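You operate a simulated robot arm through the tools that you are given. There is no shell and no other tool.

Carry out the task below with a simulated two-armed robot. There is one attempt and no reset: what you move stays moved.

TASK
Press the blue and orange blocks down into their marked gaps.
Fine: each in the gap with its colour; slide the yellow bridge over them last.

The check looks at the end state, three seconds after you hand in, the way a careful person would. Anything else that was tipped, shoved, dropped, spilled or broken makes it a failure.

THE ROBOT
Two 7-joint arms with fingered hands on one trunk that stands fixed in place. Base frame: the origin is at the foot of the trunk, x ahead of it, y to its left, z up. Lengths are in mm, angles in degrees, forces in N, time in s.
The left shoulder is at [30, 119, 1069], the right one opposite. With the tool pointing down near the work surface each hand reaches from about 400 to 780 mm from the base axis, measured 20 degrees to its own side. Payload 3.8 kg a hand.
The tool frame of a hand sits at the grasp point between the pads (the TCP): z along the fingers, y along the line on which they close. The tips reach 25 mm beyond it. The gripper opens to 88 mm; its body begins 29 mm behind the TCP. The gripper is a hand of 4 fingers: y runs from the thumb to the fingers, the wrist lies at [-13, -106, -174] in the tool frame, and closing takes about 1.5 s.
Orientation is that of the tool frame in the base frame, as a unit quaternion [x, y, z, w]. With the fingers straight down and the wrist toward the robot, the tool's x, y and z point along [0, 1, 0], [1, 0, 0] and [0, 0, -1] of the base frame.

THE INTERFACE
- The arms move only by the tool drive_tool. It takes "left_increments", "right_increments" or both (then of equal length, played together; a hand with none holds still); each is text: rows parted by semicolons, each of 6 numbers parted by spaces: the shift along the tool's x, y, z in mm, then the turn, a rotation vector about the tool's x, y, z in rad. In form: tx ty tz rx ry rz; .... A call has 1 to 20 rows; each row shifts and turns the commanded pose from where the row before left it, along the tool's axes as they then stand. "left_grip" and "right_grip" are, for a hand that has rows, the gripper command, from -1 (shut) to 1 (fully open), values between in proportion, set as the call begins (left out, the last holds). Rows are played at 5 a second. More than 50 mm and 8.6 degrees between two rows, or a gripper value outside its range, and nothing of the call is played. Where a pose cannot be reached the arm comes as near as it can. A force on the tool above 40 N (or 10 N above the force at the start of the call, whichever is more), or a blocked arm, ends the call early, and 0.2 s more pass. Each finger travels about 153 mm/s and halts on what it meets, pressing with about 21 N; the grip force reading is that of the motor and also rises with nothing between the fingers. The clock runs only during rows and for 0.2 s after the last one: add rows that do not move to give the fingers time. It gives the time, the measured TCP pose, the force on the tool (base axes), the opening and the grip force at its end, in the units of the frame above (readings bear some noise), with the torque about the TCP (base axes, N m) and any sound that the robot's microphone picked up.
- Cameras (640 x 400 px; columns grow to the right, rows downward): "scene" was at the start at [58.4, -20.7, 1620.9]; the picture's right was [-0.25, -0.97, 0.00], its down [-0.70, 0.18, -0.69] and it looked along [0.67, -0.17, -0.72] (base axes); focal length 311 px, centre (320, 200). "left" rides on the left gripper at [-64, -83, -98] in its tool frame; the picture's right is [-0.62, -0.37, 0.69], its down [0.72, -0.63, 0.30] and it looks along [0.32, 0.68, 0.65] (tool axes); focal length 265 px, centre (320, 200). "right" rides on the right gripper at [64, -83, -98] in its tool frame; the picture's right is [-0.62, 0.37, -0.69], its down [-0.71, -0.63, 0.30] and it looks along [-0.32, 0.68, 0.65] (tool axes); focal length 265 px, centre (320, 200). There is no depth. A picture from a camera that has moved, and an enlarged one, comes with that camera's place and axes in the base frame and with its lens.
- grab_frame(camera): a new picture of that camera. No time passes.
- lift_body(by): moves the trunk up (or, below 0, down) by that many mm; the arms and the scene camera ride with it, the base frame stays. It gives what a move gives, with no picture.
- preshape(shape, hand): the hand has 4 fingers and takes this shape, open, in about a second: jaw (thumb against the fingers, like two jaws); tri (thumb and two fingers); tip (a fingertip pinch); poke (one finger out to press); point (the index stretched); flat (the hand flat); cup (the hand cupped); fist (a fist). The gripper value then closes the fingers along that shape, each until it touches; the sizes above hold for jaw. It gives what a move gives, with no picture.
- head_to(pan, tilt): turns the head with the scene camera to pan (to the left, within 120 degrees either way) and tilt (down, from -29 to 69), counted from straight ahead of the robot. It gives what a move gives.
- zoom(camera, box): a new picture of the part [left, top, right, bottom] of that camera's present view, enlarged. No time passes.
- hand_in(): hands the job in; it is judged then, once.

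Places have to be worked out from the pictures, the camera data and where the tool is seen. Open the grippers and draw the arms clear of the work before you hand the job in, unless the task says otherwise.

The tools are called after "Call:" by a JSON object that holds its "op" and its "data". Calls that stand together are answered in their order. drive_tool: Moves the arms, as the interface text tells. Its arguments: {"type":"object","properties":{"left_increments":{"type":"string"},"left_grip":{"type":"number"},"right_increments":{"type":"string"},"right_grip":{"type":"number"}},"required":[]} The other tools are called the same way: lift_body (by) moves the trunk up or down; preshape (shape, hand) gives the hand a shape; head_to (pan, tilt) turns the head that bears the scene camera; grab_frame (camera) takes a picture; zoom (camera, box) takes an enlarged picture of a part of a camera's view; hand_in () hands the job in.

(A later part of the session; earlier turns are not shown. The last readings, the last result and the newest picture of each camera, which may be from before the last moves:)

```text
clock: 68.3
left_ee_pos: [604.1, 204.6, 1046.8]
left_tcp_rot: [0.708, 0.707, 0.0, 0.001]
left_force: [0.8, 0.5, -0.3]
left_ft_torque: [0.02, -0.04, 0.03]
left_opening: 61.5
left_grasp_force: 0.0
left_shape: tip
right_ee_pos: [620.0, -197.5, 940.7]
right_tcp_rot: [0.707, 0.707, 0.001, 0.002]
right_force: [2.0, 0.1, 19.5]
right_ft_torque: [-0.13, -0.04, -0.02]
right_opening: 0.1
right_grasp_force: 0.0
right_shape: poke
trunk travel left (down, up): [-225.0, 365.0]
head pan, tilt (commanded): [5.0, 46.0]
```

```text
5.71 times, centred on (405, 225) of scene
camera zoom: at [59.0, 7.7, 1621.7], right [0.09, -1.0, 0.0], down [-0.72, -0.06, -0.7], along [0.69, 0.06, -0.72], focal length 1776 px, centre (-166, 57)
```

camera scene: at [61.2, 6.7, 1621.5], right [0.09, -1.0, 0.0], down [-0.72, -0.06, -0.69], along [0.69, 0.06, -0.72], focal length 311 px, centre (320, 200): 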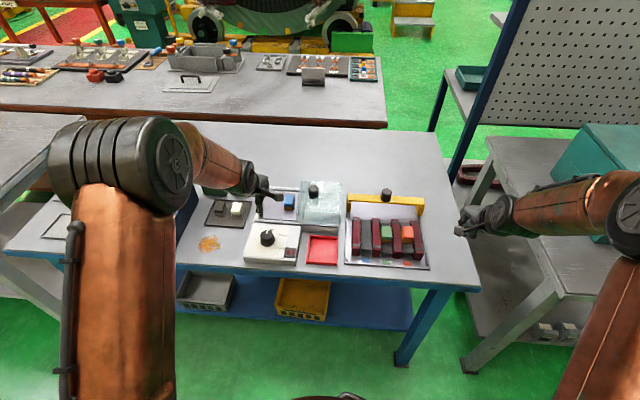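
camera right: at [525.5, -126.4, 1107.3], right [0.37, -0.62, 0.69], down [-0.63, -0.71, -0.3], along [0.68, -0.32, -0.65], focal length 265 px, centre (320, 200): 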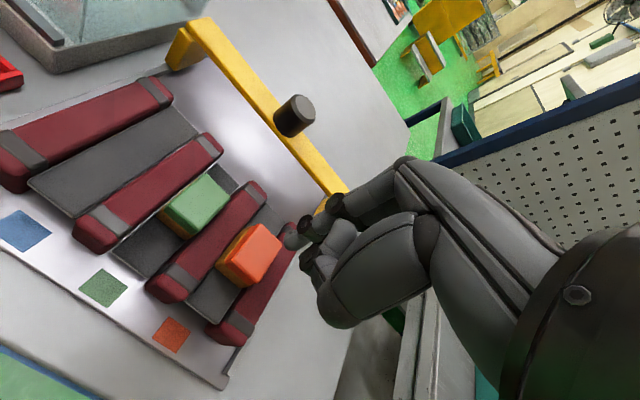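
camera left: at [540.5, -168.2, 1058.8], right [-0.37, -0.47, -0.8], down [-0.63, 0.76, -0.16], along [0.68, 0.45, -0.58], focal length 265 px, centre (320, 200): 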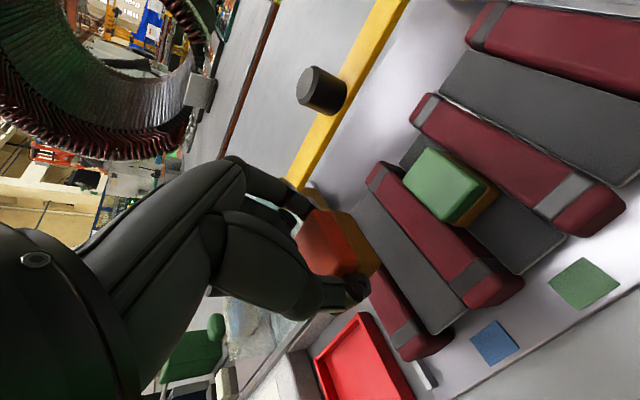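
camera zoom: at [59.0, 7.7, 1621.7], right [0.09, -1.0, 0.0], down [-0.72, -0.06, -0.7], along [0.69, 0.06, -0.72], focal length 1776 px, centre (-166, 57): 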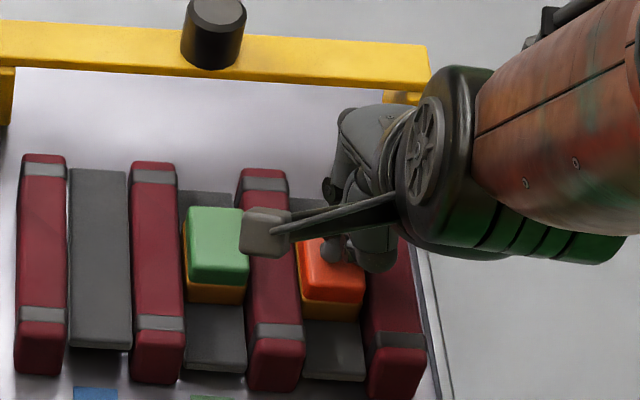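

It is bottomed at 19.5 N. I'll raise the finger straight up and see whether the block stays down.

Call:
{"op": "drive_tool", "data": {"right_increments": "0 0 -3 0 0 0; 0 0 -5 0 0 0; 0 0 -12 0 0 0; 0 0 -30 0 0 0; 0 0 0 0 0 0"}}

Call:
{"op": "zoom", "data": {"camera": "scene", "box": [370, 190, 440, 260]}}

Call:
{"op": "zoom", "data": {"camera": "right", "box": [100, 100, 380, 330]}}

```text
clock: 69.5
left_ee_pos: [603.4, 202.2, 1045.3]
left_tcp_rot: [0.707, 0.707, -0.001, 0.001]
left_force: [0.0, 0.3, 0.6]
left_ft_torque: [-0.01, 0.02, -0.01]
left_opening: 61.3
left_grasp_force: 0.2
left_shape: tip
right_ee_pos: [621.0, -199.5, 989.2]
right_tcp_rot: [0.707, 0.707, 0.0, -0.001]
right_force: [-1.2, 0.0, -0.8]
right_ft_torque: [-0.03, 0.03, 0.0]
right_opening: 0.1
right_grasp_force: 0.0
right_shape: poke
trunk travel left (down, up): [-225.0, 365.0]
head pan, tilt (commanded): [5.0, 46.0]
```

```text
5.71 times, centred on (405, 225) of scene
camera zoom: at [61.7, 6.5, 1621.4], right [0.09, -1.0, 0.0], down [-0.72, -0.06, -0.69], along [0.69, 0.06, -0.72], focal length 1776 px, centre (-166, 57)
```

zoom: 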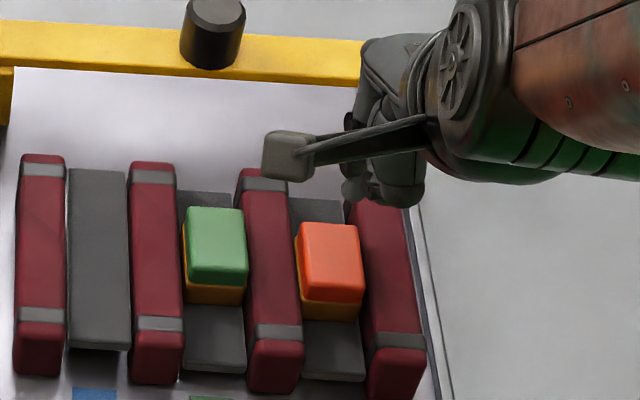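

```text
1.74 times, centred on (240, 215) of right
camera zoom: at [536.5, -135.1, 1086.3], right [0.37, -0.62, 0.69], down [-0.63, -0.71, -0.3], along [0.68, -0.32, -0.65], focal length 462 px, centre (459, 174)
```

zoom: 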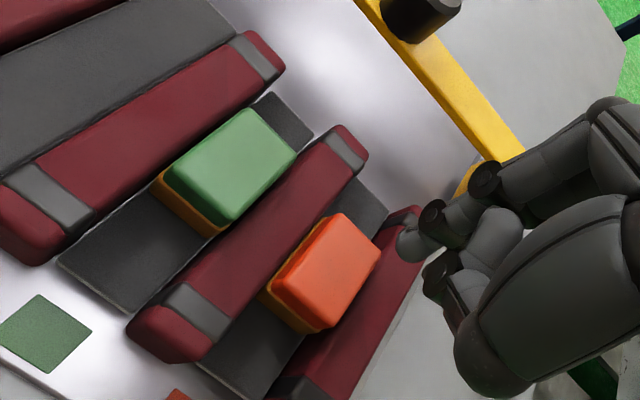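

Orange stays down at green's level with its pad fully sunk. Next, retract the right hand to the side while the left hand moves above the blue block.

Call:
{"op": "drive_tool", "data": {"right_increments": "0 0 -40 0 0 0; -30 -20 -20 0 0 0; -40 -20 0 0 0 0; -40 -20 0 0 0 0; -30 -20 0 0 0 0; 0 0 0 0 0 0", "left_increments": "-10.5 30 0 0 0 0; -10.5 30 -5 0 0 0; -10.5 30 5 0 0 0; -10.5 32 20 0 0 0; 0 0 25 0 0 0; 0 0 0 0 0 0"}}

Call:
{"op": "grab_frame", "data": {"camera": "left"}}

Call:
{"op": "zoom", "data": {"camera": "left", "box": [240, 140, 500, 340]}}

Call:
{"op": "grab_frame", "data": {"camera": "scene"}}

```text
clock: 70.9
left_ee_pos: [728.4, 162.9, 1000.5]
left_tcp_rot: [0.707, 0.707, -0.001, 0.0]
left_force: [0.4, -0.7, -0.2]
left_ft_torque: [0.02, -0.02, -0.02]
left_opening: 61.2
left_grasp_force: 0.2
left_shape: tip
right_ee_pos: [541.0, -338.9, 1047.0]
right_tcp_rot: [0.707, 0.708, 0.0, 0.0]
right_force: [0.0, -0.1, -0.5]
right_ft_torque: [-0.01, 0.0, -0.01]
right_opening: 0.0
right_grasp_force: 0.1
right_shape: poke
trunk travel left (down, up): [-225.0, 365.0]
head pan, tilt (commanded): [5.0, 46.0]
```

```text
taken
camera left: at [644.3, 96.8, 1100.4], right [-0.37, -0.62, -0.69], down [-0.63, 0.71, -0.3], along [0.68, 0.32, -0.66], focal length 265 px, centre (320, 200)
```

left: 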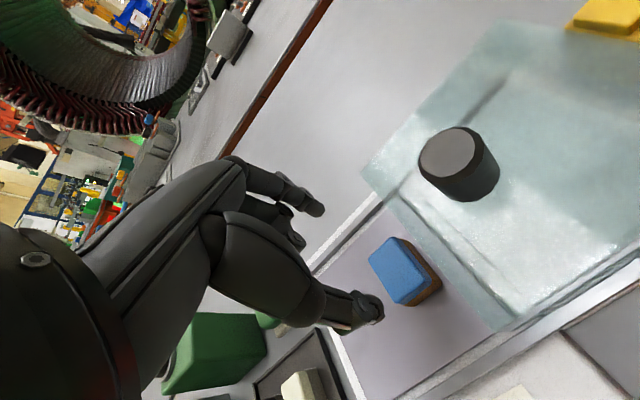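

```text
2.00 times, centred on (370, 240) of left
camera zoom: at [644.3, 96.8, 1100.4], right [-0.37, -0.62, -0.69], down [-0.63, 0.71, -0.3], along [0.68, 0.32, -0.66], focal length 531 px, centre (220, 120)
```

zoom: 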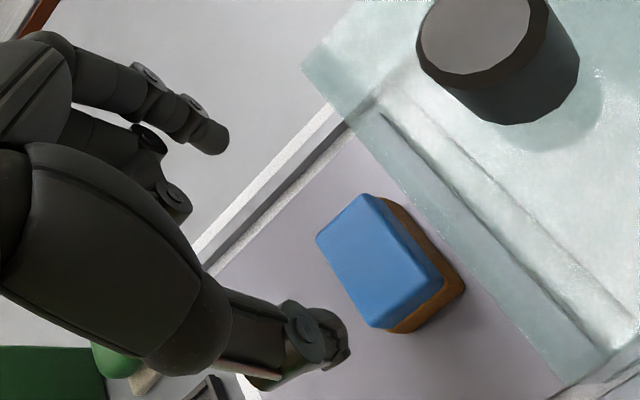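

```text
taken
camera scene: at [62.0, 7.3, 1621.4], right [0.09, -1.0, 0.0], down [-0.72, -0.06, -0.69], along [0.69, 0.06, -0.72], focal length 311 px, centre (320, 200)
```

scene: 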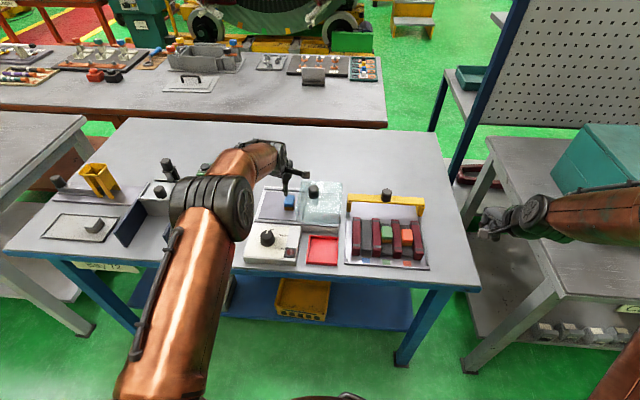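

Blue is at (724.5,160.2), and the hand is centred to within ~2.5 mm in x. I'll shift −2.5 mm in x and descend to z≈945 for a check, staying clear of the hood.

Call:
{"op": "drive_tool", "data": {"left_increments": "-0.5 -2.5 20 0 0 0; 0 0 20 0 0 0; 0 0 15 0 0 0; 0 0 0 0 0 0; 0 0 0 0 0 0"}}

Call:
{"op": "zoom", "data": {"camera": "left", "box": [240, 140, 500, 340]}}

Call:
{"op": "zoom", "data": {"camera": "scene", "box": [240, 150, 350, 240]}}

```text
clock: 72.1
left_ee_pos: [724.9, 161.2, 946.2]
left_tcp_rot: [0.706, 0.708, 0.0, 0.001]
left_force: [-0.4, 0.3, 0.2]
left_ft_torque: [-0.01, -0.04, 0.01]
left_opening: 61.6
left_grasp_force: 0.0
left_shape: tip
right_ee_pos: [541.4, -338.1, 1048.3]
right_tcp_rot: [0.707, 0.707, 0.0, 0.0]
right_force: [-1.0, 0.5, -0.2]
right_ft_torque: [0.0, -0.03, -0.04]
right_opening: 0.1
right_grasp_force: 0.1
right_shape: poke
trunk travel left (down, up): [-225.0, 365.0]
head pan, tilt (commanded): [5.0, 46.0]
```

```text
2.00 times, centred on (370, 240) of left
camera zoom: at [641.1, 95.6, 1045.3], right [-0.37, -0.62, -0.69], down [-0.63, 0.71, -0.3], along [0.68, 0.32, -0.65], focal length 531 px, centre (220, 120)
```

zoom: 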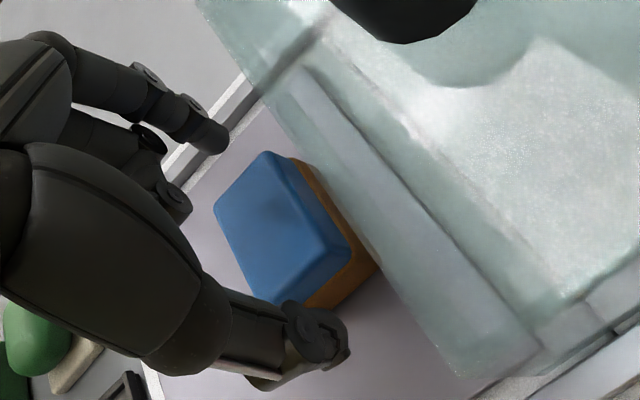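

```text
4.44 times, centred on (295, 195) of scene
camera zoom: at [61.3, 6.6, 1621.5], right [0.09, -1.0, 0.0], down [-0.72, -0.06, -0.69], along [0.69, 0.06, -0.72], focal length 1381 px, centre (431, 222)
```

zoom: 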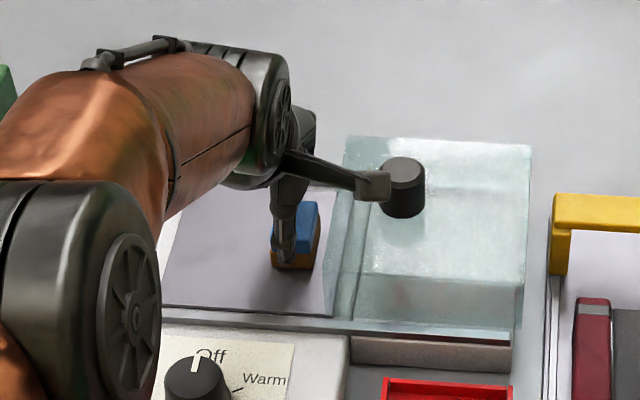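

Thumb tip projects to y≈161.7, matching the block centre at 160. Descending the last 19 mm, then closing.

Call:
{"op": "drive_tool", "data": {"left_increments": "-1 0 10 0 0 0; 0 0 9 0 0 0; 0 0 0 0 0 0; 0 0 0 0 0 0"}}

Call:
{"op": "drive_tool", "data": {"left_increments": "0 0 0 0 0 0; 0 0 0 0 0 0; 0 0 0 0 0 0; 0 0 0 0 0 0; 0 0 0 0 0 0; 0 0 0 0 0 0; 0 0 0 0 0 0", "left_grip": -1}}

Call:
{"op": "zoom", "data": {"camera": "left", "box": [240, 140, 500, 340]}}

```text
clock: 73.1
left_ee_pos: [723.7, 159.5, 926.3]
left_tcp_rot: [0.707, 0.707, -0.001, 0.0]
left_force: [0.6, 0.3, 0.4]
left_ft_torque: [-0.07, 0.02, -0.01]
left_opening: 61.3
left_grasp_force: 0.0
left_shape: tip
right_ee_pos: [540.2, -338.6, 1047.7]
right_tcp_rot: [0.707, 0.707, -0.001, -0.001]
right_force: [-0.4, -0.1, -0.1]
right_ft_torque: [0.02, 0.0, -0.01]
right_opening: 0.0
right_grasp_force: 0.0
right_shape: poke
trunk travel left (down, up): [-225.0, 365.0]
head pan, tilt (commanded): [5.0, 46.0]
```

```text
clock: 74.7
left_ee_pos: [724.7, 158.9, 926.0]
left_tcp_rot: [0.707, 0.707, 0.0, 0.0]
left_force: [0.1, -0.1, 0.3]
left_ft_torque: [0.02, 0.04, -0.02]
left_opening: 35.9
left_grasp_force: 20.9
left_shape: tip
right_ee_pos: [541.5, -337.7, 1047.1]
right_tcp_rot: [0.707, 0.707, 0.0, 0.0]
right_force: [-0.2, -1.0, 0.4]
right_ft_torque: [-0.02, -0.04, 0.01]
right_opening: 0.0
right_grasp_force: 0.1
right_shape: poke
trunk travel left (down, up): [-225.0, 365.0]
head pan, tilt (commanded): [5.0, 46.0]
```

```text
2.00 times, centred on (370, 240) of left
camera zoom: at [640.6, 94.3, 1025.9], right [-0.37, -0.62, -0.69], down [-0.63, 0.71, -0.3], along [0.68, 0.32, -0.65], focal length 531 px, centre (220, 120)
```

zoom: 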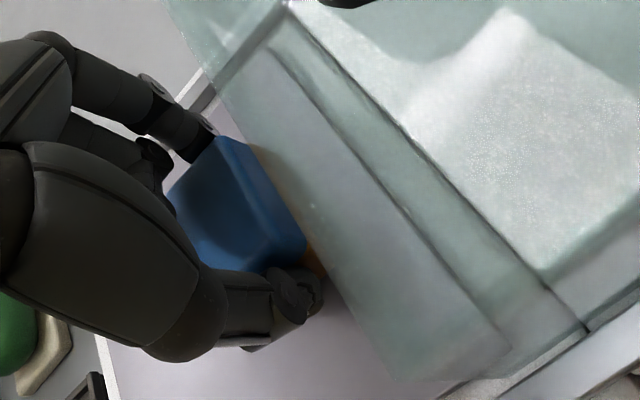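

Blue is gripped (35.9 mm, 20.9 N). I'll lift straight up, pull back clear of the hood, and check it is held.

Call:
{"op": "drive_tool", "data": {"left_increments": "0 0 -10 0 0 0; 0 0 -25 0 0 0; 0 0 -35 0 0 0; 0 0 -40 0 0 0; 0 -33 0 0 0 0; 0 -33 0 0 0 0; 0 -34 0 0 0 0; 0 0 0 0 0 0"}}

Call:
{"op": "zoom", "data": {"camera": "left", "box": [240, 140, 500, 340]}}

Call:
{"op": "grab_frame", "data": {"camera": "scene"}}

```text
clock: 76.5
left_ee_pos: [622.9, 163.2, 1035.6]
left_tcp_rot: [0.707, 0.707, 0.0, 0.0]
left_force: [-0.7, 0.0, -0.7]
left_ft_torque: [0.0, 0.0, -0.02]
left_opening: 36.0
left_grasp_force: 21.1
left_shape: tip
right_ee_pos: [542.0, -339.3, 1047.5]
right_tcp_rot: [0.708, 0.707, 0.0, 0.001]
right_force: [-0.7, -0.3, 0.1]
right_ft_torque: [-0.02, -0.02, 0.01]
right_opening: 0.0
right_grasp_force: 0.1
right_shape: poke
trunk travel left (down, up): [-225.0, 365.0]
head pan, tilt (commanded): [5.0, 46.0]
```

```text
2.00 times, centred on (370, 240) of left
camera zoom: at [539.3, 97.1, 1134.9], right [-0.37, -0.62, -0.69], down [-0.63, 0.71, -0.3], along [0.68, 0.32, -0.65], focal length 531 px, centre (220, 120)
```

zoom: 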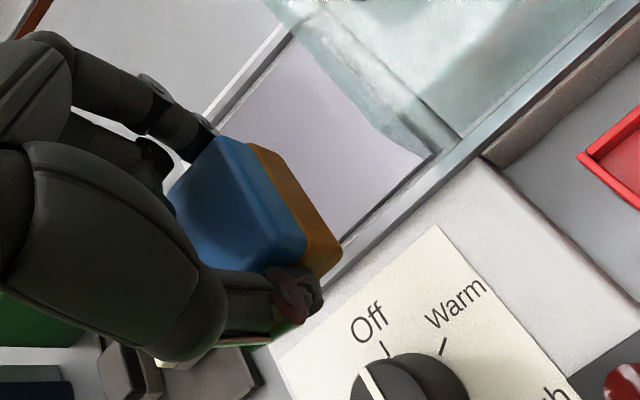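

```text
taken
camera scene: at [62.0, 6.7, 1621.4], right [0.09, -1.0, 0.0], down [-0.72, -0.06, -0.69], along [0.69, 0.06, -0.72], focal length 311 px, centre (320, 200)
```

scene: 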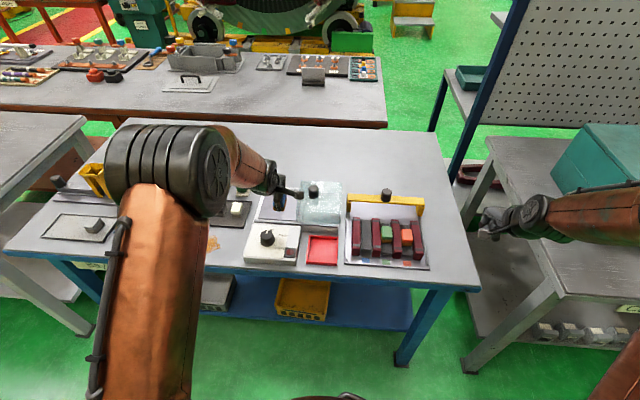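

Blue is held. I'll carry it −244 mm in y to above the blue gap.

Call:
{"op": "drive_tool", "data": {"left_increments": "-40.7 0 0 0 0 0; -40.7 0 0 0 0 0; -40.7 0 0 0 0 0; -40.7 0 0 0 0 0; -40.7 0 0 0 0 0; -40.8 0.5 0 0 0 0; 0 0 0 0 0 0; 0 0 0 0 0 0"}}

Call:
{"op": "grab_frame", "data": {"camera": "left"}}

```text
clock: 78.3
left_ee_pos: [622.8, -84.5, 1038.3]
left_tcp_rot: [0.707, 0.707, -0.001, 0.0]
left_force: [0.1, 0.6, -0.4]
left_ft_torque: [-0.01, 0.0, 0.01]
left_opening: 36.2
left_grasp_force: 20.9
left_shape: tip
right_ee_pos: [539.7, -338.6, 1046.9]
right_tcp_rot: [0.707, 0.707, 0.001, 0.0]
right_force: [0.3, 0.4, 0.1]
right_ft_torque: [0.0, -0.02, 0.02]
right_opening: 0.0
right_grasp_force: 0.0
right_shape: poke
trunk travel left (down, up): [-225.0, 365.0]
head pan, tilt (commanded): [5.0, 46.0]
```

```text
taken
camera left: at [539.8, -149.8, 1137.2], right [-0.37, -0.62, -0.69], down [-0.63, 0.71, -0.3], along [0.68, 0.32, -0.65], focal length 265 px, centre (320, 200)
```

left: 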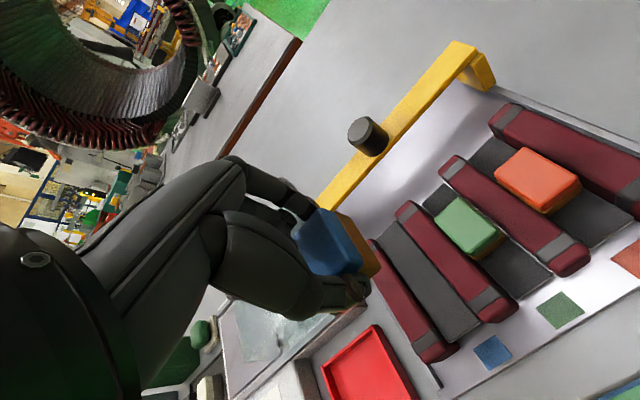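

I'll lower 62 mm while trimming +2 mm in y, then verify the camera-derived position.

Call:
{"op": "drive_tool", "data": {"left_increments": "2 0 31 0 0 0; 0 0 31 0 0 0; 0 0 0 0 0 0; 0 0 0 0 0 0"}}

Call:
{"op": "zoom", "data": {"camera": "left", "box": [280, 140, 500, 340]}}

Call:
{"op": "grab_frame", "data": {"camera": "right"}}

Call:
{"op": "zoom", "data": {"camera": "right", "box": [0, 0, 160, 130]}}

```text
clock: 79.3
left_ee_pos: [622.1, -83.6, 972.9]
left_tcp_rot: [0.707, 0.707, -0.001, 0.001]
left_force: [1.1, 0.9, -0.4]
left_ft_torque: [0.03, 0.0, -0.02]
left_opening: 35.6
left_grasp_force: 21.1
left_shape: tip
right_ee_pos: [541.6, -339.0, 1046.7]
right_tcp_rot: [0.707, 0.707, 0.0, 0.0]
right_force: [-0.1, 0.4, -0.3]
right_ft_torque: [0.0, 0.01, -0.02]
right_opening: 0.0
right_grasp_force: 0.1
right_shape: poke
trunk travel left (down, up): [-225.0, 365.0]
head pan, tilt (commanded): [5.0, 46.0]
```

```text
2.00 times, centred on (390, 240) of left
camera zoom: at [538.9, -148.4, 1072.9], right [-0.37, -0.62, -0.69], down [-0.63, 0.71, -0.3], along [0.68, 0.32, -0.65], focal length 531 px, centre (180, 120)
```

zoom: 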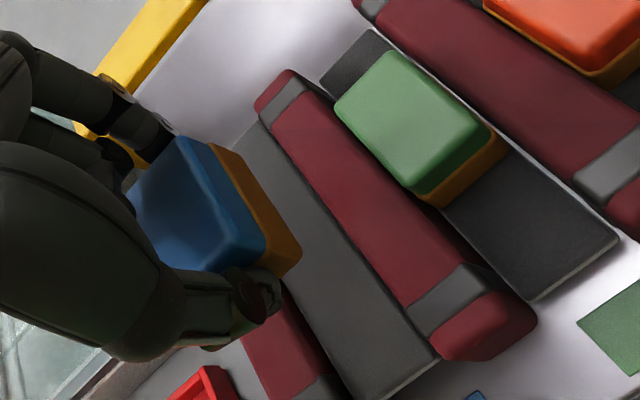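

```text
taken
camera right: at [457.6, -274.5, 1144.5], right [0.37, -0.62, 0.69], down [-0.63, -0.71, -0.3], along [0.68, -0.32, -0.65], focal length 265 px, centre (320, 200)
```

right: 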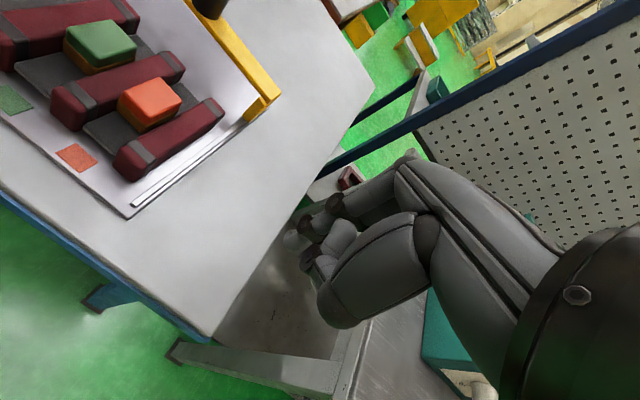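

```text
3.08 times, centred on (80, 65) of right
camera zoom: at [457.6, -274.5, 1144.5], right [0.37, -0.62, 0.69], down [-0.63, -0.71, -0.3], along [0.68, -0.32, -0.65], focal length 817 px, centre (1058, 615)
```

zoom: 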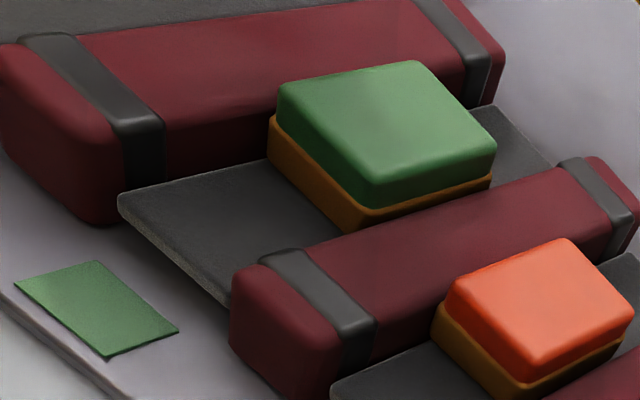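

Green and orange look level in the right camera. I'll trim (+0.9, +1.2) and lower blue 30 mm to hover just above the bars.

Call:
{"op": "drive_tool", "data": {"left_increments": "1.2 0.9 15 0 0 0; 0 0 15 0 0 0; 0 0 0 0 0 0; 0 0 0 0 0 0"}}

Call:
{"op": "zoom", "data": {"camera": "left", "box": [280, 140, 480, 340]}}

```text
clock: 80.3
left_ee_pos: [625.7, -81.8, 945.2]
left_tcp_rot: [0.707, 0.707, 0.0, 0.0]
left_force: [0.1, 0.4, -0.2]
left_ft_torque: [0.0, 0.04, -0.02]
left_opening: 35.9
left_grasp_force: 21.2
left_shape: tip
right_ee_pos: [539.8, -338.8, 1047.8]
right_tcp_rot: [0.707, 0.707, 0.0, 0.0]
right_force: [0.4, 0.0, 0.5]
right_ft_torque: [0.03, 0.02, -0.02]
right_opening: 0.0
right_grasp_force: 0.1
right_shape: poke
trunk travel left (down, up): [-225.0, 365.0]
head pan, tilt (commanded): [5.0, 46.0]
```

```text
2.00 times, centred on (380, 240) of left
camera zoom: at [541.5, -147.2, 1044.1], right [-0.37, -0.62, -0.69], down [-0.63, 0.71, -0.3], along [0.68, 0.32, -0.65], focal length 531 px, centre (200, 120)
```

zoom: 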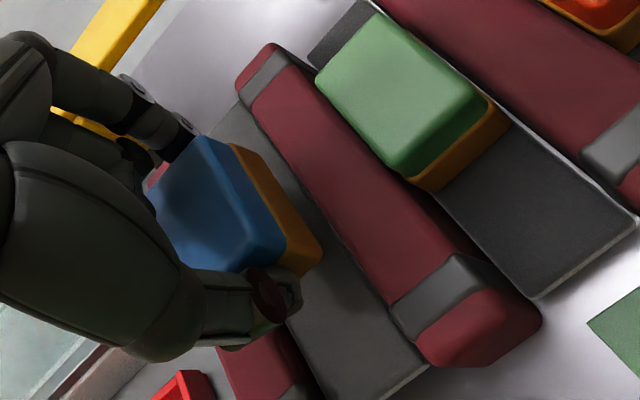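

Position matches target in y; I'll trim −1.5 mm in x and lower in 2 mm steps into the gap.

Call:
{"op": "drive_tool", "data": {"left_increments": "0 -1.5 2 0 0 0; 0 0 2 0 0 0; 0 0 2 0 0 0; 0 0 0 0 0 0"}}

Call:
{"op": "zoom", "data": {"camera": "left", "box": [280, 140, 480, 340]}}

```text
clock: 81.3
left_ee_pos: [624.6, -82.3, 938.2]
left_tcp_rot: [0.707, 0.707, -0.001, 0.0]
left_force: [-0.6, 0.5, -0.3]
left_ft_torque: [0.01, 0.0, 0.02]
left_opening: 35.8
left_grasp_force: 20.9
left_shape: tip
right_ee_pos: [539.8, -339.3, 1047.9]
right_tcp_rot: [0.707, 0.707, 0.0, 0.001]
right_force: [-0.5, 0.4, -0.3]
right_ft_torque: [-0.01, -0.03, -0.01]
right_opening: 0.0
right_grasp_force: 0.2
right_shape: poke
trunk travel left (down, up): [-225.0, 365.0]
head pan, tilt (commanded): [5.0, 46.0]
```

```text
2.00 times, centred on (380, 240) of left
camera zoom: at [540.2, -146.4, 1037.6], right [-0.37, -0.62, -0.69], down [-0.63, 0.71, -0.3], along [0.68, 0.32, -0.65], focal length 531 px, centre (200, 120)
```

zoom: 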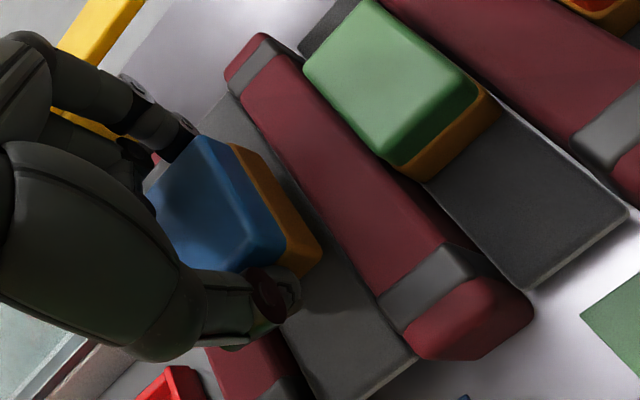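

Block bottom is now at ≈907, between the bars, with no contact force. Continuing in 1 mm steps to the pad.

Call:
{"op": "drive_tool", "data": {"left_increments": "0 0 1 0 0 0; 0 0 1 0 0 0; 0 0 1 0 0 0; 0 0 1 0 0 0; 0 0 0 0 0 0"}}

Call:
{"op": "zoom", "data": {"camera": "left", "box": [280, 140, 480, 340]}}

```text
clock: 82.5
left_ee_pos: [625.0, -81.4, 934.9]
left_tcp_rot: [0.707, 0.707, 0.0, 0.002]
left_force: [0.1, 0.0, -0.8]
left_ft_torque: [0.0, -0.01, 0.02]
left_opening: 36.0
left_grasp_force: 20.4
left_shape: tip
right_ee_pos: [541.3, -338.3, 1047.8]
right_tcp_rot: [0.708, 0.707, 0.0, 0.0]
right_force: [0.3, 0.6, -0.3]
right_ft_torque: [0.0, -0.02, 0.01]
right_opening: 0.0
right_grasp_force: 0.0
right_shape: poke
trunk travel left (down, up): [-225.0, 365.0]
head pan, tilt (commanded): [5.0, 46.0]
```

```text
2.00 times, centred on (380, 240) of left
camera zoom: at [540.4, -147.0, 1033.4], right [-0.37, -0.62, -0.69], down [-0.63, 0.71, -0.3], along [0.68, 0.32, -0.65], focal length 531 px, centre (200, 120)
```

zoom: 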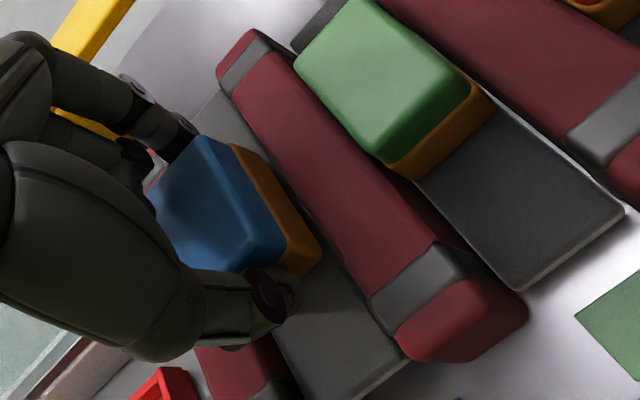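

Still no load; two more 1 mm steps.

Call:
{"op": "drive_tool", "data": {"left_increments": "0 0 1 0 0 0; 0 0 1 0 0 0; 0 0 0 0 0 0"}}

```text
clock: 83.3
left_ee_pos: [623.9, -81.7, 931.2]
left_tcp_rot: [0.707, 0.707, 0.0, 0.001]
left_force: [0.4, 0.1, -0.2]
left_ft_torque: [0.01, 0.04, -0.02]
left_opening: 35.8
left_grasp_force: 21.0
left_shape: tip
right_ee_pos: [540.4, -339.1, 1046.2]
right_tcp_rot: [0.707, 0.707, 0.0, 0.0]
right_force: [0.0, -0.7, 0.1]
right_ft_torque: [-0.02, -0.03, -0.05]
right_opening: 0.5
right_grasp_force: 0.0
right_shape: poke
trunk travel left (down, up): [-225.0, 365.0]
head pan, tilt (commanded): [5.0, 46.0]
```

No contact yet; I'll continue another 2 mm in 1 mm steps.

Call:
{"op": "drive_tool", "data": {"left_increments": "0 0 1 0 0 0; 0 0 1 0 0 0; 0 0 0 0 0 0"}}

Call:
{"op": "zoom", "data": {"camera": "left", "box": [280, 140, 480, 340]}}

```text
clock: 84.1
left_ee_pos: [626.1, -81.6, 929.6]
left_tcp_rot: [0.708, 0.706, -0.001, 0.001]
left_force: [-0.1, -0.6, 0.2]
left_ft_torque: [0.0, 0.02, -0.04]
left_opening: 36.1
left_grasp_force: 20.6
left_shape: tip
right_ee_pos: [540.6, -338.9, 1047.7]
right_tcp_rot: [0.707, 0.707, -0.001, 0.001]
right_force: [-0.3, 0.2, -0.4]
right_ft_torque: [0.0, -0.01, 0.0]
right_opening: 0.0
right_grasp_force: 0.1
right_shape: poke
trunk travel left (down, up): [-225.0, 365.0]
head pan, tilt (commanded): [5.0, 46.0]
```

```text
2.00 times, centred on (380, 240) of left
camera zoom: at [540.3, -146.9, 1029.7], right [-0.37, -0.62, -0.69], down [-0.63, 0.71, -0.31], along [0.68, 0.32, -0.65], focal length 531 px, centre (200, 120)
```

zoom: 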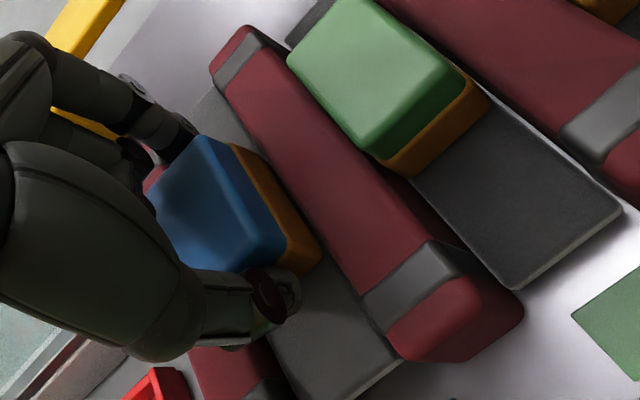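

Pad 1 was probably pushed down slightly earlier (it doesn't spring back). Continuing in 1 mm steps.

Call:
{"op": "drive_tool", "data": {"left_increments": "0 0 1 0 0 0; 0 0 1 0 0 0; 0 0 0 0 0 0"}}

```text
clock: 84.9
left_ee_pos: [624.2, -82.2, 929.2]
left_tcp_rot: [0.708, 0.706, 0.0, 0.001]
left_force: [-0.6, -0.7, 4.6]
left_ft_torque: [-0.01, 0.0, -0.01]
left_opening: 35.8
left_grasp_force: 20.8
left_shape: tip
right_ee_pos: [540.2, -338.0, 1046.9]
right_tcp_rot: [0.707, 0.707, 0.0, 0.0]
right_force: [-0.4, 0.7, -0.8]
right_ft_torque: [0.01, -0.02, 0.0]
right_opening: 0.1
right_grasp_force: 0.0
right_shape: poke
trunk travel left (down, up): [-225.0, 365.0]
head pan, tilt (commanded): [5.0, 46.0]
```

Contact with 4.6 N — blue is on its pad. I'll open the fingers and lift away.

Call:
{"op": "drive_tool", "data": {"left_increments": "0 0 0 0 0 0; 0 0 0 0 0 0; 0 0 0 0 0 0; 0 0 0 0 0 0", "left_grip": 0.3}}

Call:
{"op": "drive_tool", "data": {"left_increments": "0 0 -8 0 0 0; 0 0 -20 0 0 0; 0 0 -35 0 0 0; 0 0 -35 0 0 0; 40 -20 0 0 0 0; 40 -20 0 0 0 0; 40 -20 0 0 0 0; 40 0 0 0 0 0; 0 0 0 0 0 0"}}

Call:
{"op": "preshape", "data": {"hand": "left", "shape": "poke"}}

Call:
{"op": "grab_frame", "data": {"camera": "scene"}}

Call:
{"op": "zoom", "data": {"camera": "scene", "box": [350, 210, 430, 270]}}

```text
clock: 85.9
left_ee_pos: [624.5, -82.0, 928.1]
left_tcp_rot: [0.707, 0.707, -0.001, 0.0]
left_force: [-0.2, -0.5, -0.3]
left_ft_torque: [0.0, -0.03, 0.01]
left_opening: 57.1
left_grasp_force: 0.1
left_shape: tip
right_ee_pos: [542.8, -338.3, 1047.2]
right_tcp_rot: [0.707, 0.707, 0.0, -0.001]
right_force: [0.9, 0.5, 0.4]
right_ft_torque: [0.0, -0.02, -0.01]
right_opening: 0.0
right_grasp_force: 0.2
right_shape: poke
trunk travel left (down, up): [-225.0, 365.0]
head pan, tilt (commanded): [5.0, 46.0]
```

```text
clock: 87.9
left_ee_pos: [564.9, 75.0, 1027.0]
left_tcp_rot: [0.707, 0.707, 0.0, 0.0]
left_force: [-0.5, -0.1, 0.4]
left_ft_torque: [0.0, 0.01, 0.0]
left_opening: 57.1
left_grasp_force: 0.3
left_shape: tip
right_ee_pos: [541.3, -338.5, 1046.4]
right_tcp_rot: [0.707, 0.707, 0.0, 0.0]
right_force: [-1.5, 0.2, -0.1]
right_ft_torque: [0.01, 0.0, -0.02]
right_opening: 0.2
right_grasp_force: 0.1
right_shape: poke
trunk travel left (down, up): [-225.0, 365.0]
head pan, tilt (commanded): [5.0, 46.0]
```

```text
clock: 88.8
left_ee_pos: [565.6, 78.4, 1027.2]
left_tcp_rot: [0.708, 0.706, 0.0, 0.001]
left_force: [0.2, 0.7, -0.3]
left_ft_torque: [0.01, 0.02, 0.01]
left_opening: 0.4
left_grasp_force: 0.0
left_shape: poke
right_ee_pos: [541.0, -338.3, 1046.9]
right_tcp_rot: [0.707, 0.707, -0.001, 0.0]
right_force: [-0.2, 0.4, 0.6]
right_ft_torque: [-0.02, 0.0, -0.04]
right_opening: 0.0
right_grasp_force: 0.0
right_shape: poke
trunk travel left (down, up): [-225.0, 365.0]
head pan, tilt (commanded): [5.0, 46.0]
```

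```text
taken
camera scene: at [61.1, 6.4, 1621.5], right [0.09, -1.0, 0.0], down [-0.72, -0.06, -0.69], along [0.69, 0.06, -0.72], focal length 311 px, centre (320, 200)
```

scene: 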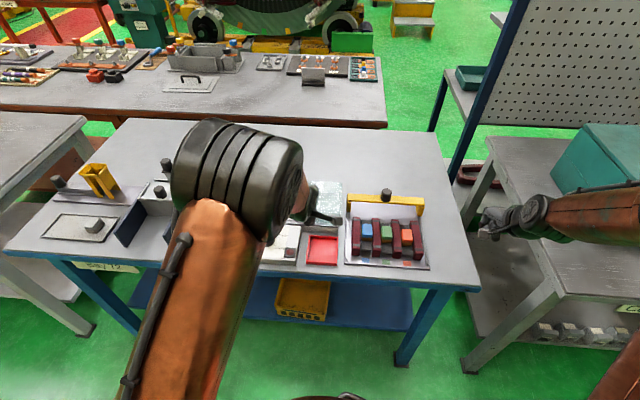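

```text
6.67 times, centred on (390, 240) of scene
camera zoom: at [61.1, 6.4, 1621.5], right [0.09, -1.0, 0.0], down [-0.72, -0.06, -0.69], along [0.69, 0.06, -0.72], focal length 2072 px, centre (-147, -67)
```

zoom: 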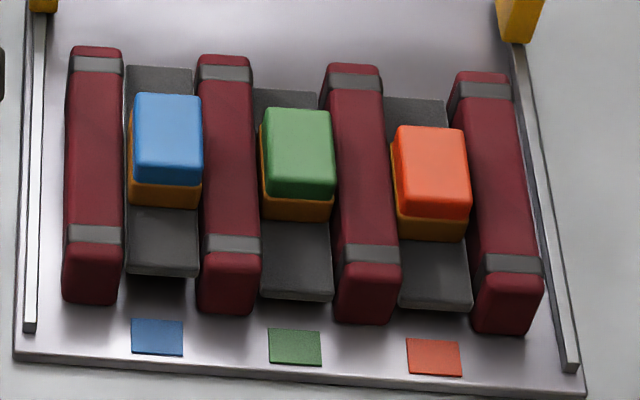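

Blue sits on its pad in the blue gap. The left hand is in poke shape (tip mirrored at tool ≈(−8,2,26)); I'll bring its fingertip above the blue block at TCP ≈(622.5,−73).

Call:
{"op": "drive_tool", "data": {"left_increments": "-37.5 14.3 0 0 0 0; -37.5 14.3 10 0 0 0; -37.5 14.3 16 0 0 0; -38 14.5 16 0 0 0; 0 0 0 0 0 0; 0 0 0 0 0 0"}}

Call:
{"op": "grab_frame", "data": {"camera": "left"}}

Call:
{"op": "zoom", "data": {"camera": "left", "box": [250, 150, 470, 330]}}

Call:
{"op": "zoom", "data": {"camera": "right", "box": [0, 0, 160, 130]}}

Call:
{"op": "zoom", "data": {"camera": "scene", "box": [330, 180, 440, 270]}}

```text
clock: 90.2
left_ee_pos: [620.2, -72.3, 984.3]
left_tcp_rot: [0.707, 0.708, -0.001, -0.001]
left_force: [-0.4, 0.4, -0.4]
left_ft_torque: [-0.04, 0.01, -0.01]
left_opening: 0.0
left_grasp_force: 0.1
left_shape: poke
right_ee_pos: [541.3, -338.1, 1047.1]
right_tcp_rot: [0.708, 0.706, 0.0, 0.001]
right_force: [0.5, -0.5, -0.2]
right_ft_torque: [0.0, 0.01, 0.02]
right_opening: 0.2
right_grasp_force: 0.0
right_shape: poke
trunk travel left (down, up): [-225.0, 365.0]
head pan, tilt (commanded): [5.0, 46.0]
```

```text
taken
camera left: at [536.7, -137.4, 1083.5], right [-0.37, -0.62, -0.69], down [-0.63, 0.71, -0.3], along [0.68, 0.32, -0.65], focal length 265 px, centre (320, 200)
```

left: 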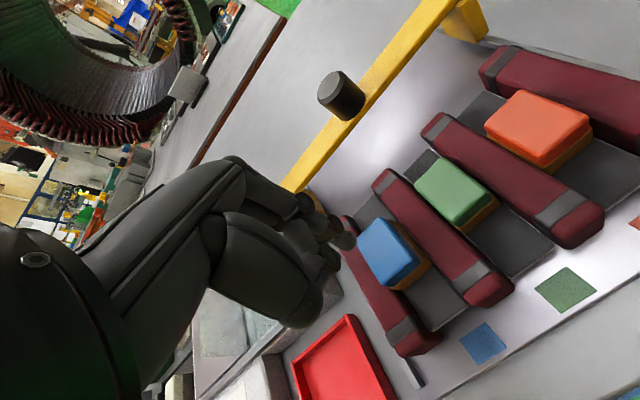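

```text
2.22 times, centred on (360, 240) of left
camera zoom: at [536.7, -137.4, 1083.5], right [-0.37, -0.62, -0.69], down [-0.63, 0.71, -0.3], along [0.68, 0.32, -0.65], focal length 590 px, centre (231, 111)
```

zoom: 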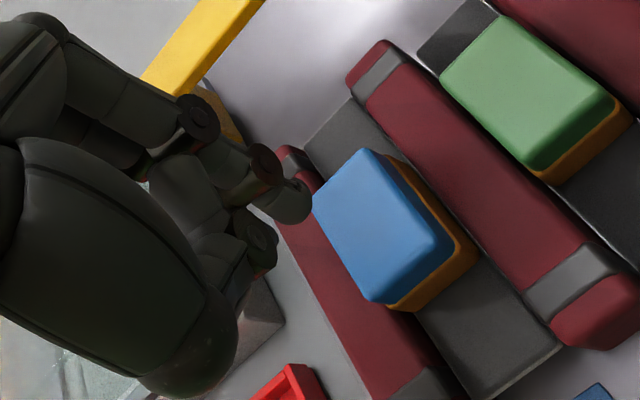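

```text
3.08 times, centred on (80, 65) of right
camera zoom: at [457.5, -274.8, 1144.4], right [0.37, -0.62, 0.69], down [-0.63, -0.71, -0.3], along [0.68, -0.32, -0.65], focal length 817 px, centre (1058, 615)
```

zoom: 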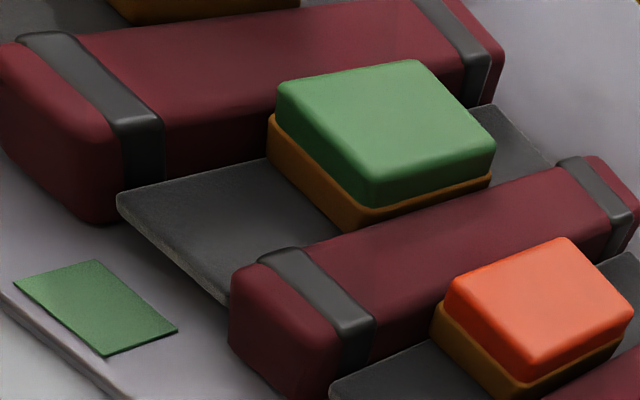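

```text
4.44 times, centred on (385, 225) of scene
camera zoom: at [61.4, 6.0, 1621.5], right [0.09, -1.0, 0.0], down [-0.72, -0.06, -0.69], along [0.69, 0.06, -0.72], focal length 1381 px, centre (31, 89)
```

zoom: 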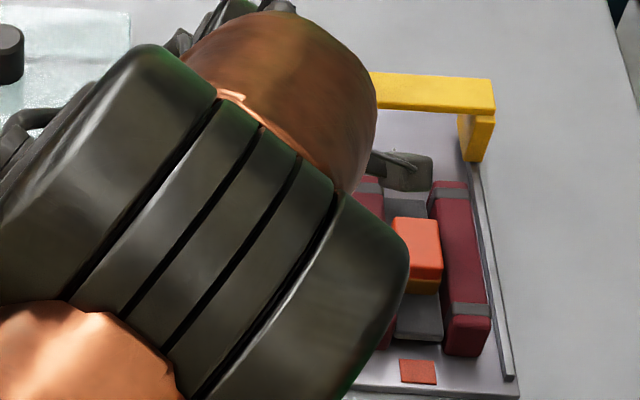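

Fingertip ray gives (620.4,−81.2) and block centre (621.7,−81.3) — well aligned. Descending 30 mm, then probing.

Call:
{"op": "drive_tool", "data": {"left_increments": "0 1 15 0 0 0; 0 0 12 0 0 0; 0 0 3 0 0 0; 0 0 0 0 0 0; 0 0 0 0 0 0"}}

Call:
{"op": "zoom", "data": {"camera": "left", "box": [250, 150, 470, 330]}}

```text
clock: 91.4
left_ee_pos: [621.0, -70.2, 954.7]
left_tcp_rot: [0.707, 0.707, 0.0, 0.0]
left_force: [-0.1, 0.4, 0.2]
left_ft_torque: [-0.02, -0.01, 0.02]
left_opening: 0.0
left_grasp_force: 0.0
left_shape: poke
right_ee_pos: [541.5, -337.8, 1047.4]
right_tcp_rot: [0.707, 0.707, 0.0, 0.0]
right_force: [0.7, 0.7, 0.5]
right_ft_torque: [0.01, 0.02, 0.03]
right_opening: 0.1
right_grasp_force: 0.0
right_shape: poke
trunk travel left (down, up): [-225.0, 365.0]
head pan, tilt (commanded): [5.0, 46.0]
```

```text
2.22 times, centred on (360, 240) of left
camera zoom: at [537.3, -137.1, 1053.4], right [-0.37, -0.62, -0.69], down [-0.63, 0.71, -0.3], along [0.68, 0.32, -0.65], focal length 590 px, centre (231, 111)
```

zoom: 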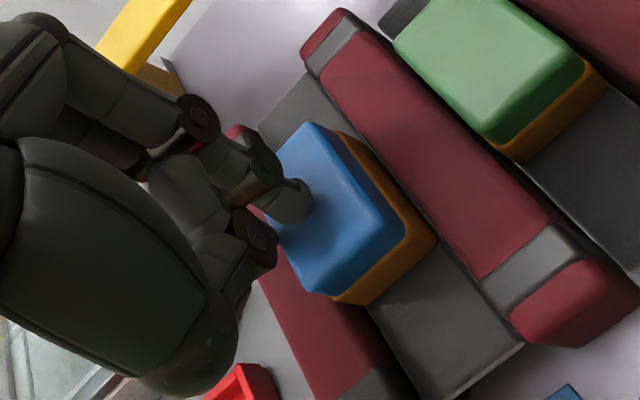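

The tip looks ~4–5 mm toward +y of the block's centre at this height, so I'll shift −4 mm in y and continue down to contact.

Call:
{"op": "drive_tool", "data": {"left_increments": "-4 -1 0 0 0 0; 0 0 1.5 0 0 0; 0 0 1.5 0 0 0; 0 0 1 0 0 0; 0 0 1 0 0 0; 0 0 0 0 0 0"}}

Call:
{"op": "zoom", "data": {"camera": "left", "box": [250, 150, 470, 330]}}

```text
clock: 92.8
left_ee_pos: [621.6, -76.4, 950.3]
left_tcp_rot: [0.708, 0.706, 0.0, 0.0]
left_force: [0.6, 0.4, 5.9]
left_ft_torque: [0.06, -0.04, -0.03]
left_opening: 0.0
left_grasp_force: 0.1
left_shape: poke
right_ee_pos: [540.1, -338.7, 1046.7]
right_tcp_rot: [0.707, 0.707, 0.0, 0.0]
right_force: [0.2, 0.6, 0.1]
right_ft_torque: [-0.01, 0.02, -0.02]
right_opening: 0.0
right_grasp_force: 0.0
right_shape: poke
trunk travel left (down, up): [-225.0, 365.0]
head pan, tilt (commanded): [5.0, 46.0]
```

```text
2.22 times, centred on (360, 240) of left
camera zoom: at [537.5, -141.2, 1049.7], right [-0.37, -0.62, -0.69], down [-0.63, 0.71, -0.31], along [0.68, 0.32, -0.65], focal length 590 px, centre (231, 111)
```

zoom: 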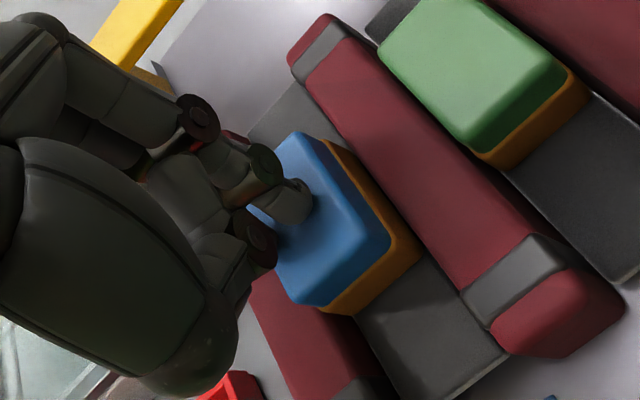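

Contact at 5.9 N and well centred. Pressing down in 1.5 mm steps.

Call:
{"op": "drive_tool", "data": {"left_increments": "0 0 1.5 0 0 0; 0 0 1.5 0 0 0; 0 0 1.5 0 0 0; 0 0 0 0 0 0"}}

Call:
{"op": "drive_tool", "data": {"left_increments": "0 0 1.5 0 0 0; 0 0 1.5 0 0 0; 0 0 0 0 0 0"}}

Call:
{"op": "zoom", "data": {"camera": "left", "box": [250, 150, 470, 330]}}

```text
clock: 93.8
left_ee_pos: [621.6, -75.4, 944.7]
left_tcp_rot: [0.707, 0.707, -0.001, 0.0]
left_force: [-0.1, 0.2, 3.0]
left_ft_torque: [0.06, -0.02, -0.04]
left_opening: 0.0
left_grasp_force: 0.0
left_shape: poke
right_ee_pos: [541.1, -338.7, 1047.3]
right_tcp_rot: [0.707, 0.707, 0.001, 0.0]
right_force: [-0.4, 0.0, 0.8]
right_ft_torque: [-0.02, 0.01, -0.03]
right_opening: 0.1
right_grasp_force: 0.0
right_shape: poke
trunk travel left (down, up): [-225.0, 365.0]
head pan, tilt (commanded): [5.0, 46.0]
```

```text
clock: 94.6
left_ee_pos: [620.8, -76.3, 942.2]
left_tcp_rot: [0.707, 0.707, -0.001, 0.001]
left_force: [0.3, 2.0, 4.7]
left_ft_torque: [0.09, 0.0, 0.01]
left_opening: 0.0
left_grasp_force: 0.1
left_shape: poke
right_ee_pos: [540.8, -338.4, 1047.7]
right_tcp_rot: [0.707, 0.707, 0.0, 0.001]
right_force: [-0.6, -0.6, -0.1]
right_ft_torque: [-0.01, -0.01, 0.01]
right_opening: 0.3
right_grasp_force: 0.0
right_shape: poke
trunk travel left (down, up): [-225.0, 365.0]
head pan, tilt (commanded): [5.0, 46.0]
```

```text
2.22 times, centred on (360, 240) of left
camera zoom: at [537.6, -141.7, 1041.4], right [-0.37, -0.62, -0.69], down [-0.63, 0.71, -0.31], along [0.68, 0.32, -0.65], focal length 590 px, centre (231, 111)
```

zoom: 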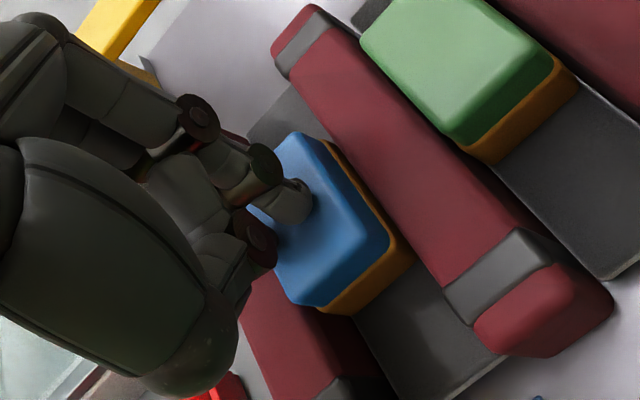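

Blue is sinking evenly. Continuing in 1 mm steps until it bottoms out.

Call:
{"op": "drive_tool", "data": {"left_increments": "0 0 1 0 0 0; 0 0 1 0 0 0; 0 0 0 0 0 0"}}

Call:
{"op": "drive_tool", "data": {"left_increments": "0 0 1 0 0 0; 0 0 1 0 0 0; 0 0 0 0 0 0; 0 0 0 0 0 0"}}

Call:
{"op": "zoom", "data": {"camera": "left", "box": [250, 150, 470, 330]}}

```text
clock: 95.4
left_ee_pos: [621.8, -77.5, 942.0]
left_tcp_rot: [0.708, 0.707, 0.001, 0.002]
left_force: [0.6, 2.2, 11.7]
left_ft_torque: [0.17, 0.08, 0.04]
left_opening: 0.0
left_grasp_force: 0.0
left_shape: poke
right_ee_pos: [540.8, -338.1, 1047.5]
right_tcp_rot: [0.707, 0.707, 0.0, 0.0]
right_force: [-0.5, -0.3, -0.5]
right_ft_torque: [-0.03, 0.03, 0.0]
right_opening: 0.0
right_grasp_force: 0.1
right_shape: poke
trunk travel left (down, up): [-225.0, 365.0]
head pan, tilt (commanded): [5.0, 46.0]
```

```text
clock: 96.4
left_ee_pos: [621.1, -75.8, 940.6]
left_tcp_rot: [0.708, 0.706, 0.0, 0.003]
left_force: [4.9, 1.5, 26.6]
left_ft_torque: [0.27, -0.09, -0.1]
left_opening: 0.1
left_grasp_force: 0.0
left_shape: poke
right_ee_pos: [539.6, -338.2, 1048.6]
right_tcp_rot: [0.708, 0.707, 0.0, 0.0]
right_force: [0.0, -0.7, -0.1]
right_ft_torque: [0.01, -0.01, 0.02]
right_opening: 0.0
right_grasp_force: 0.1
right_shape: poke
trunk travel left (down, up): [-225.0, 365.0]
head pan, tilt (commanded): [5.0, 46.0]
```

```text
2.22 times, centred on (360, 240) of left
camera zoom: at [536.7, -141.4, 1040.0], right [-0.37, -0.62, -0.69], down [-0.63, 0.71, -0.31], along [0.69, 0.32, -0.65], focal length 590 px, centre (231, 111)
```

zoom: 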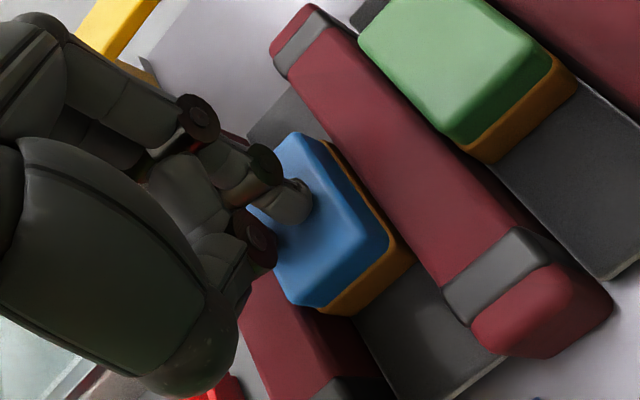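

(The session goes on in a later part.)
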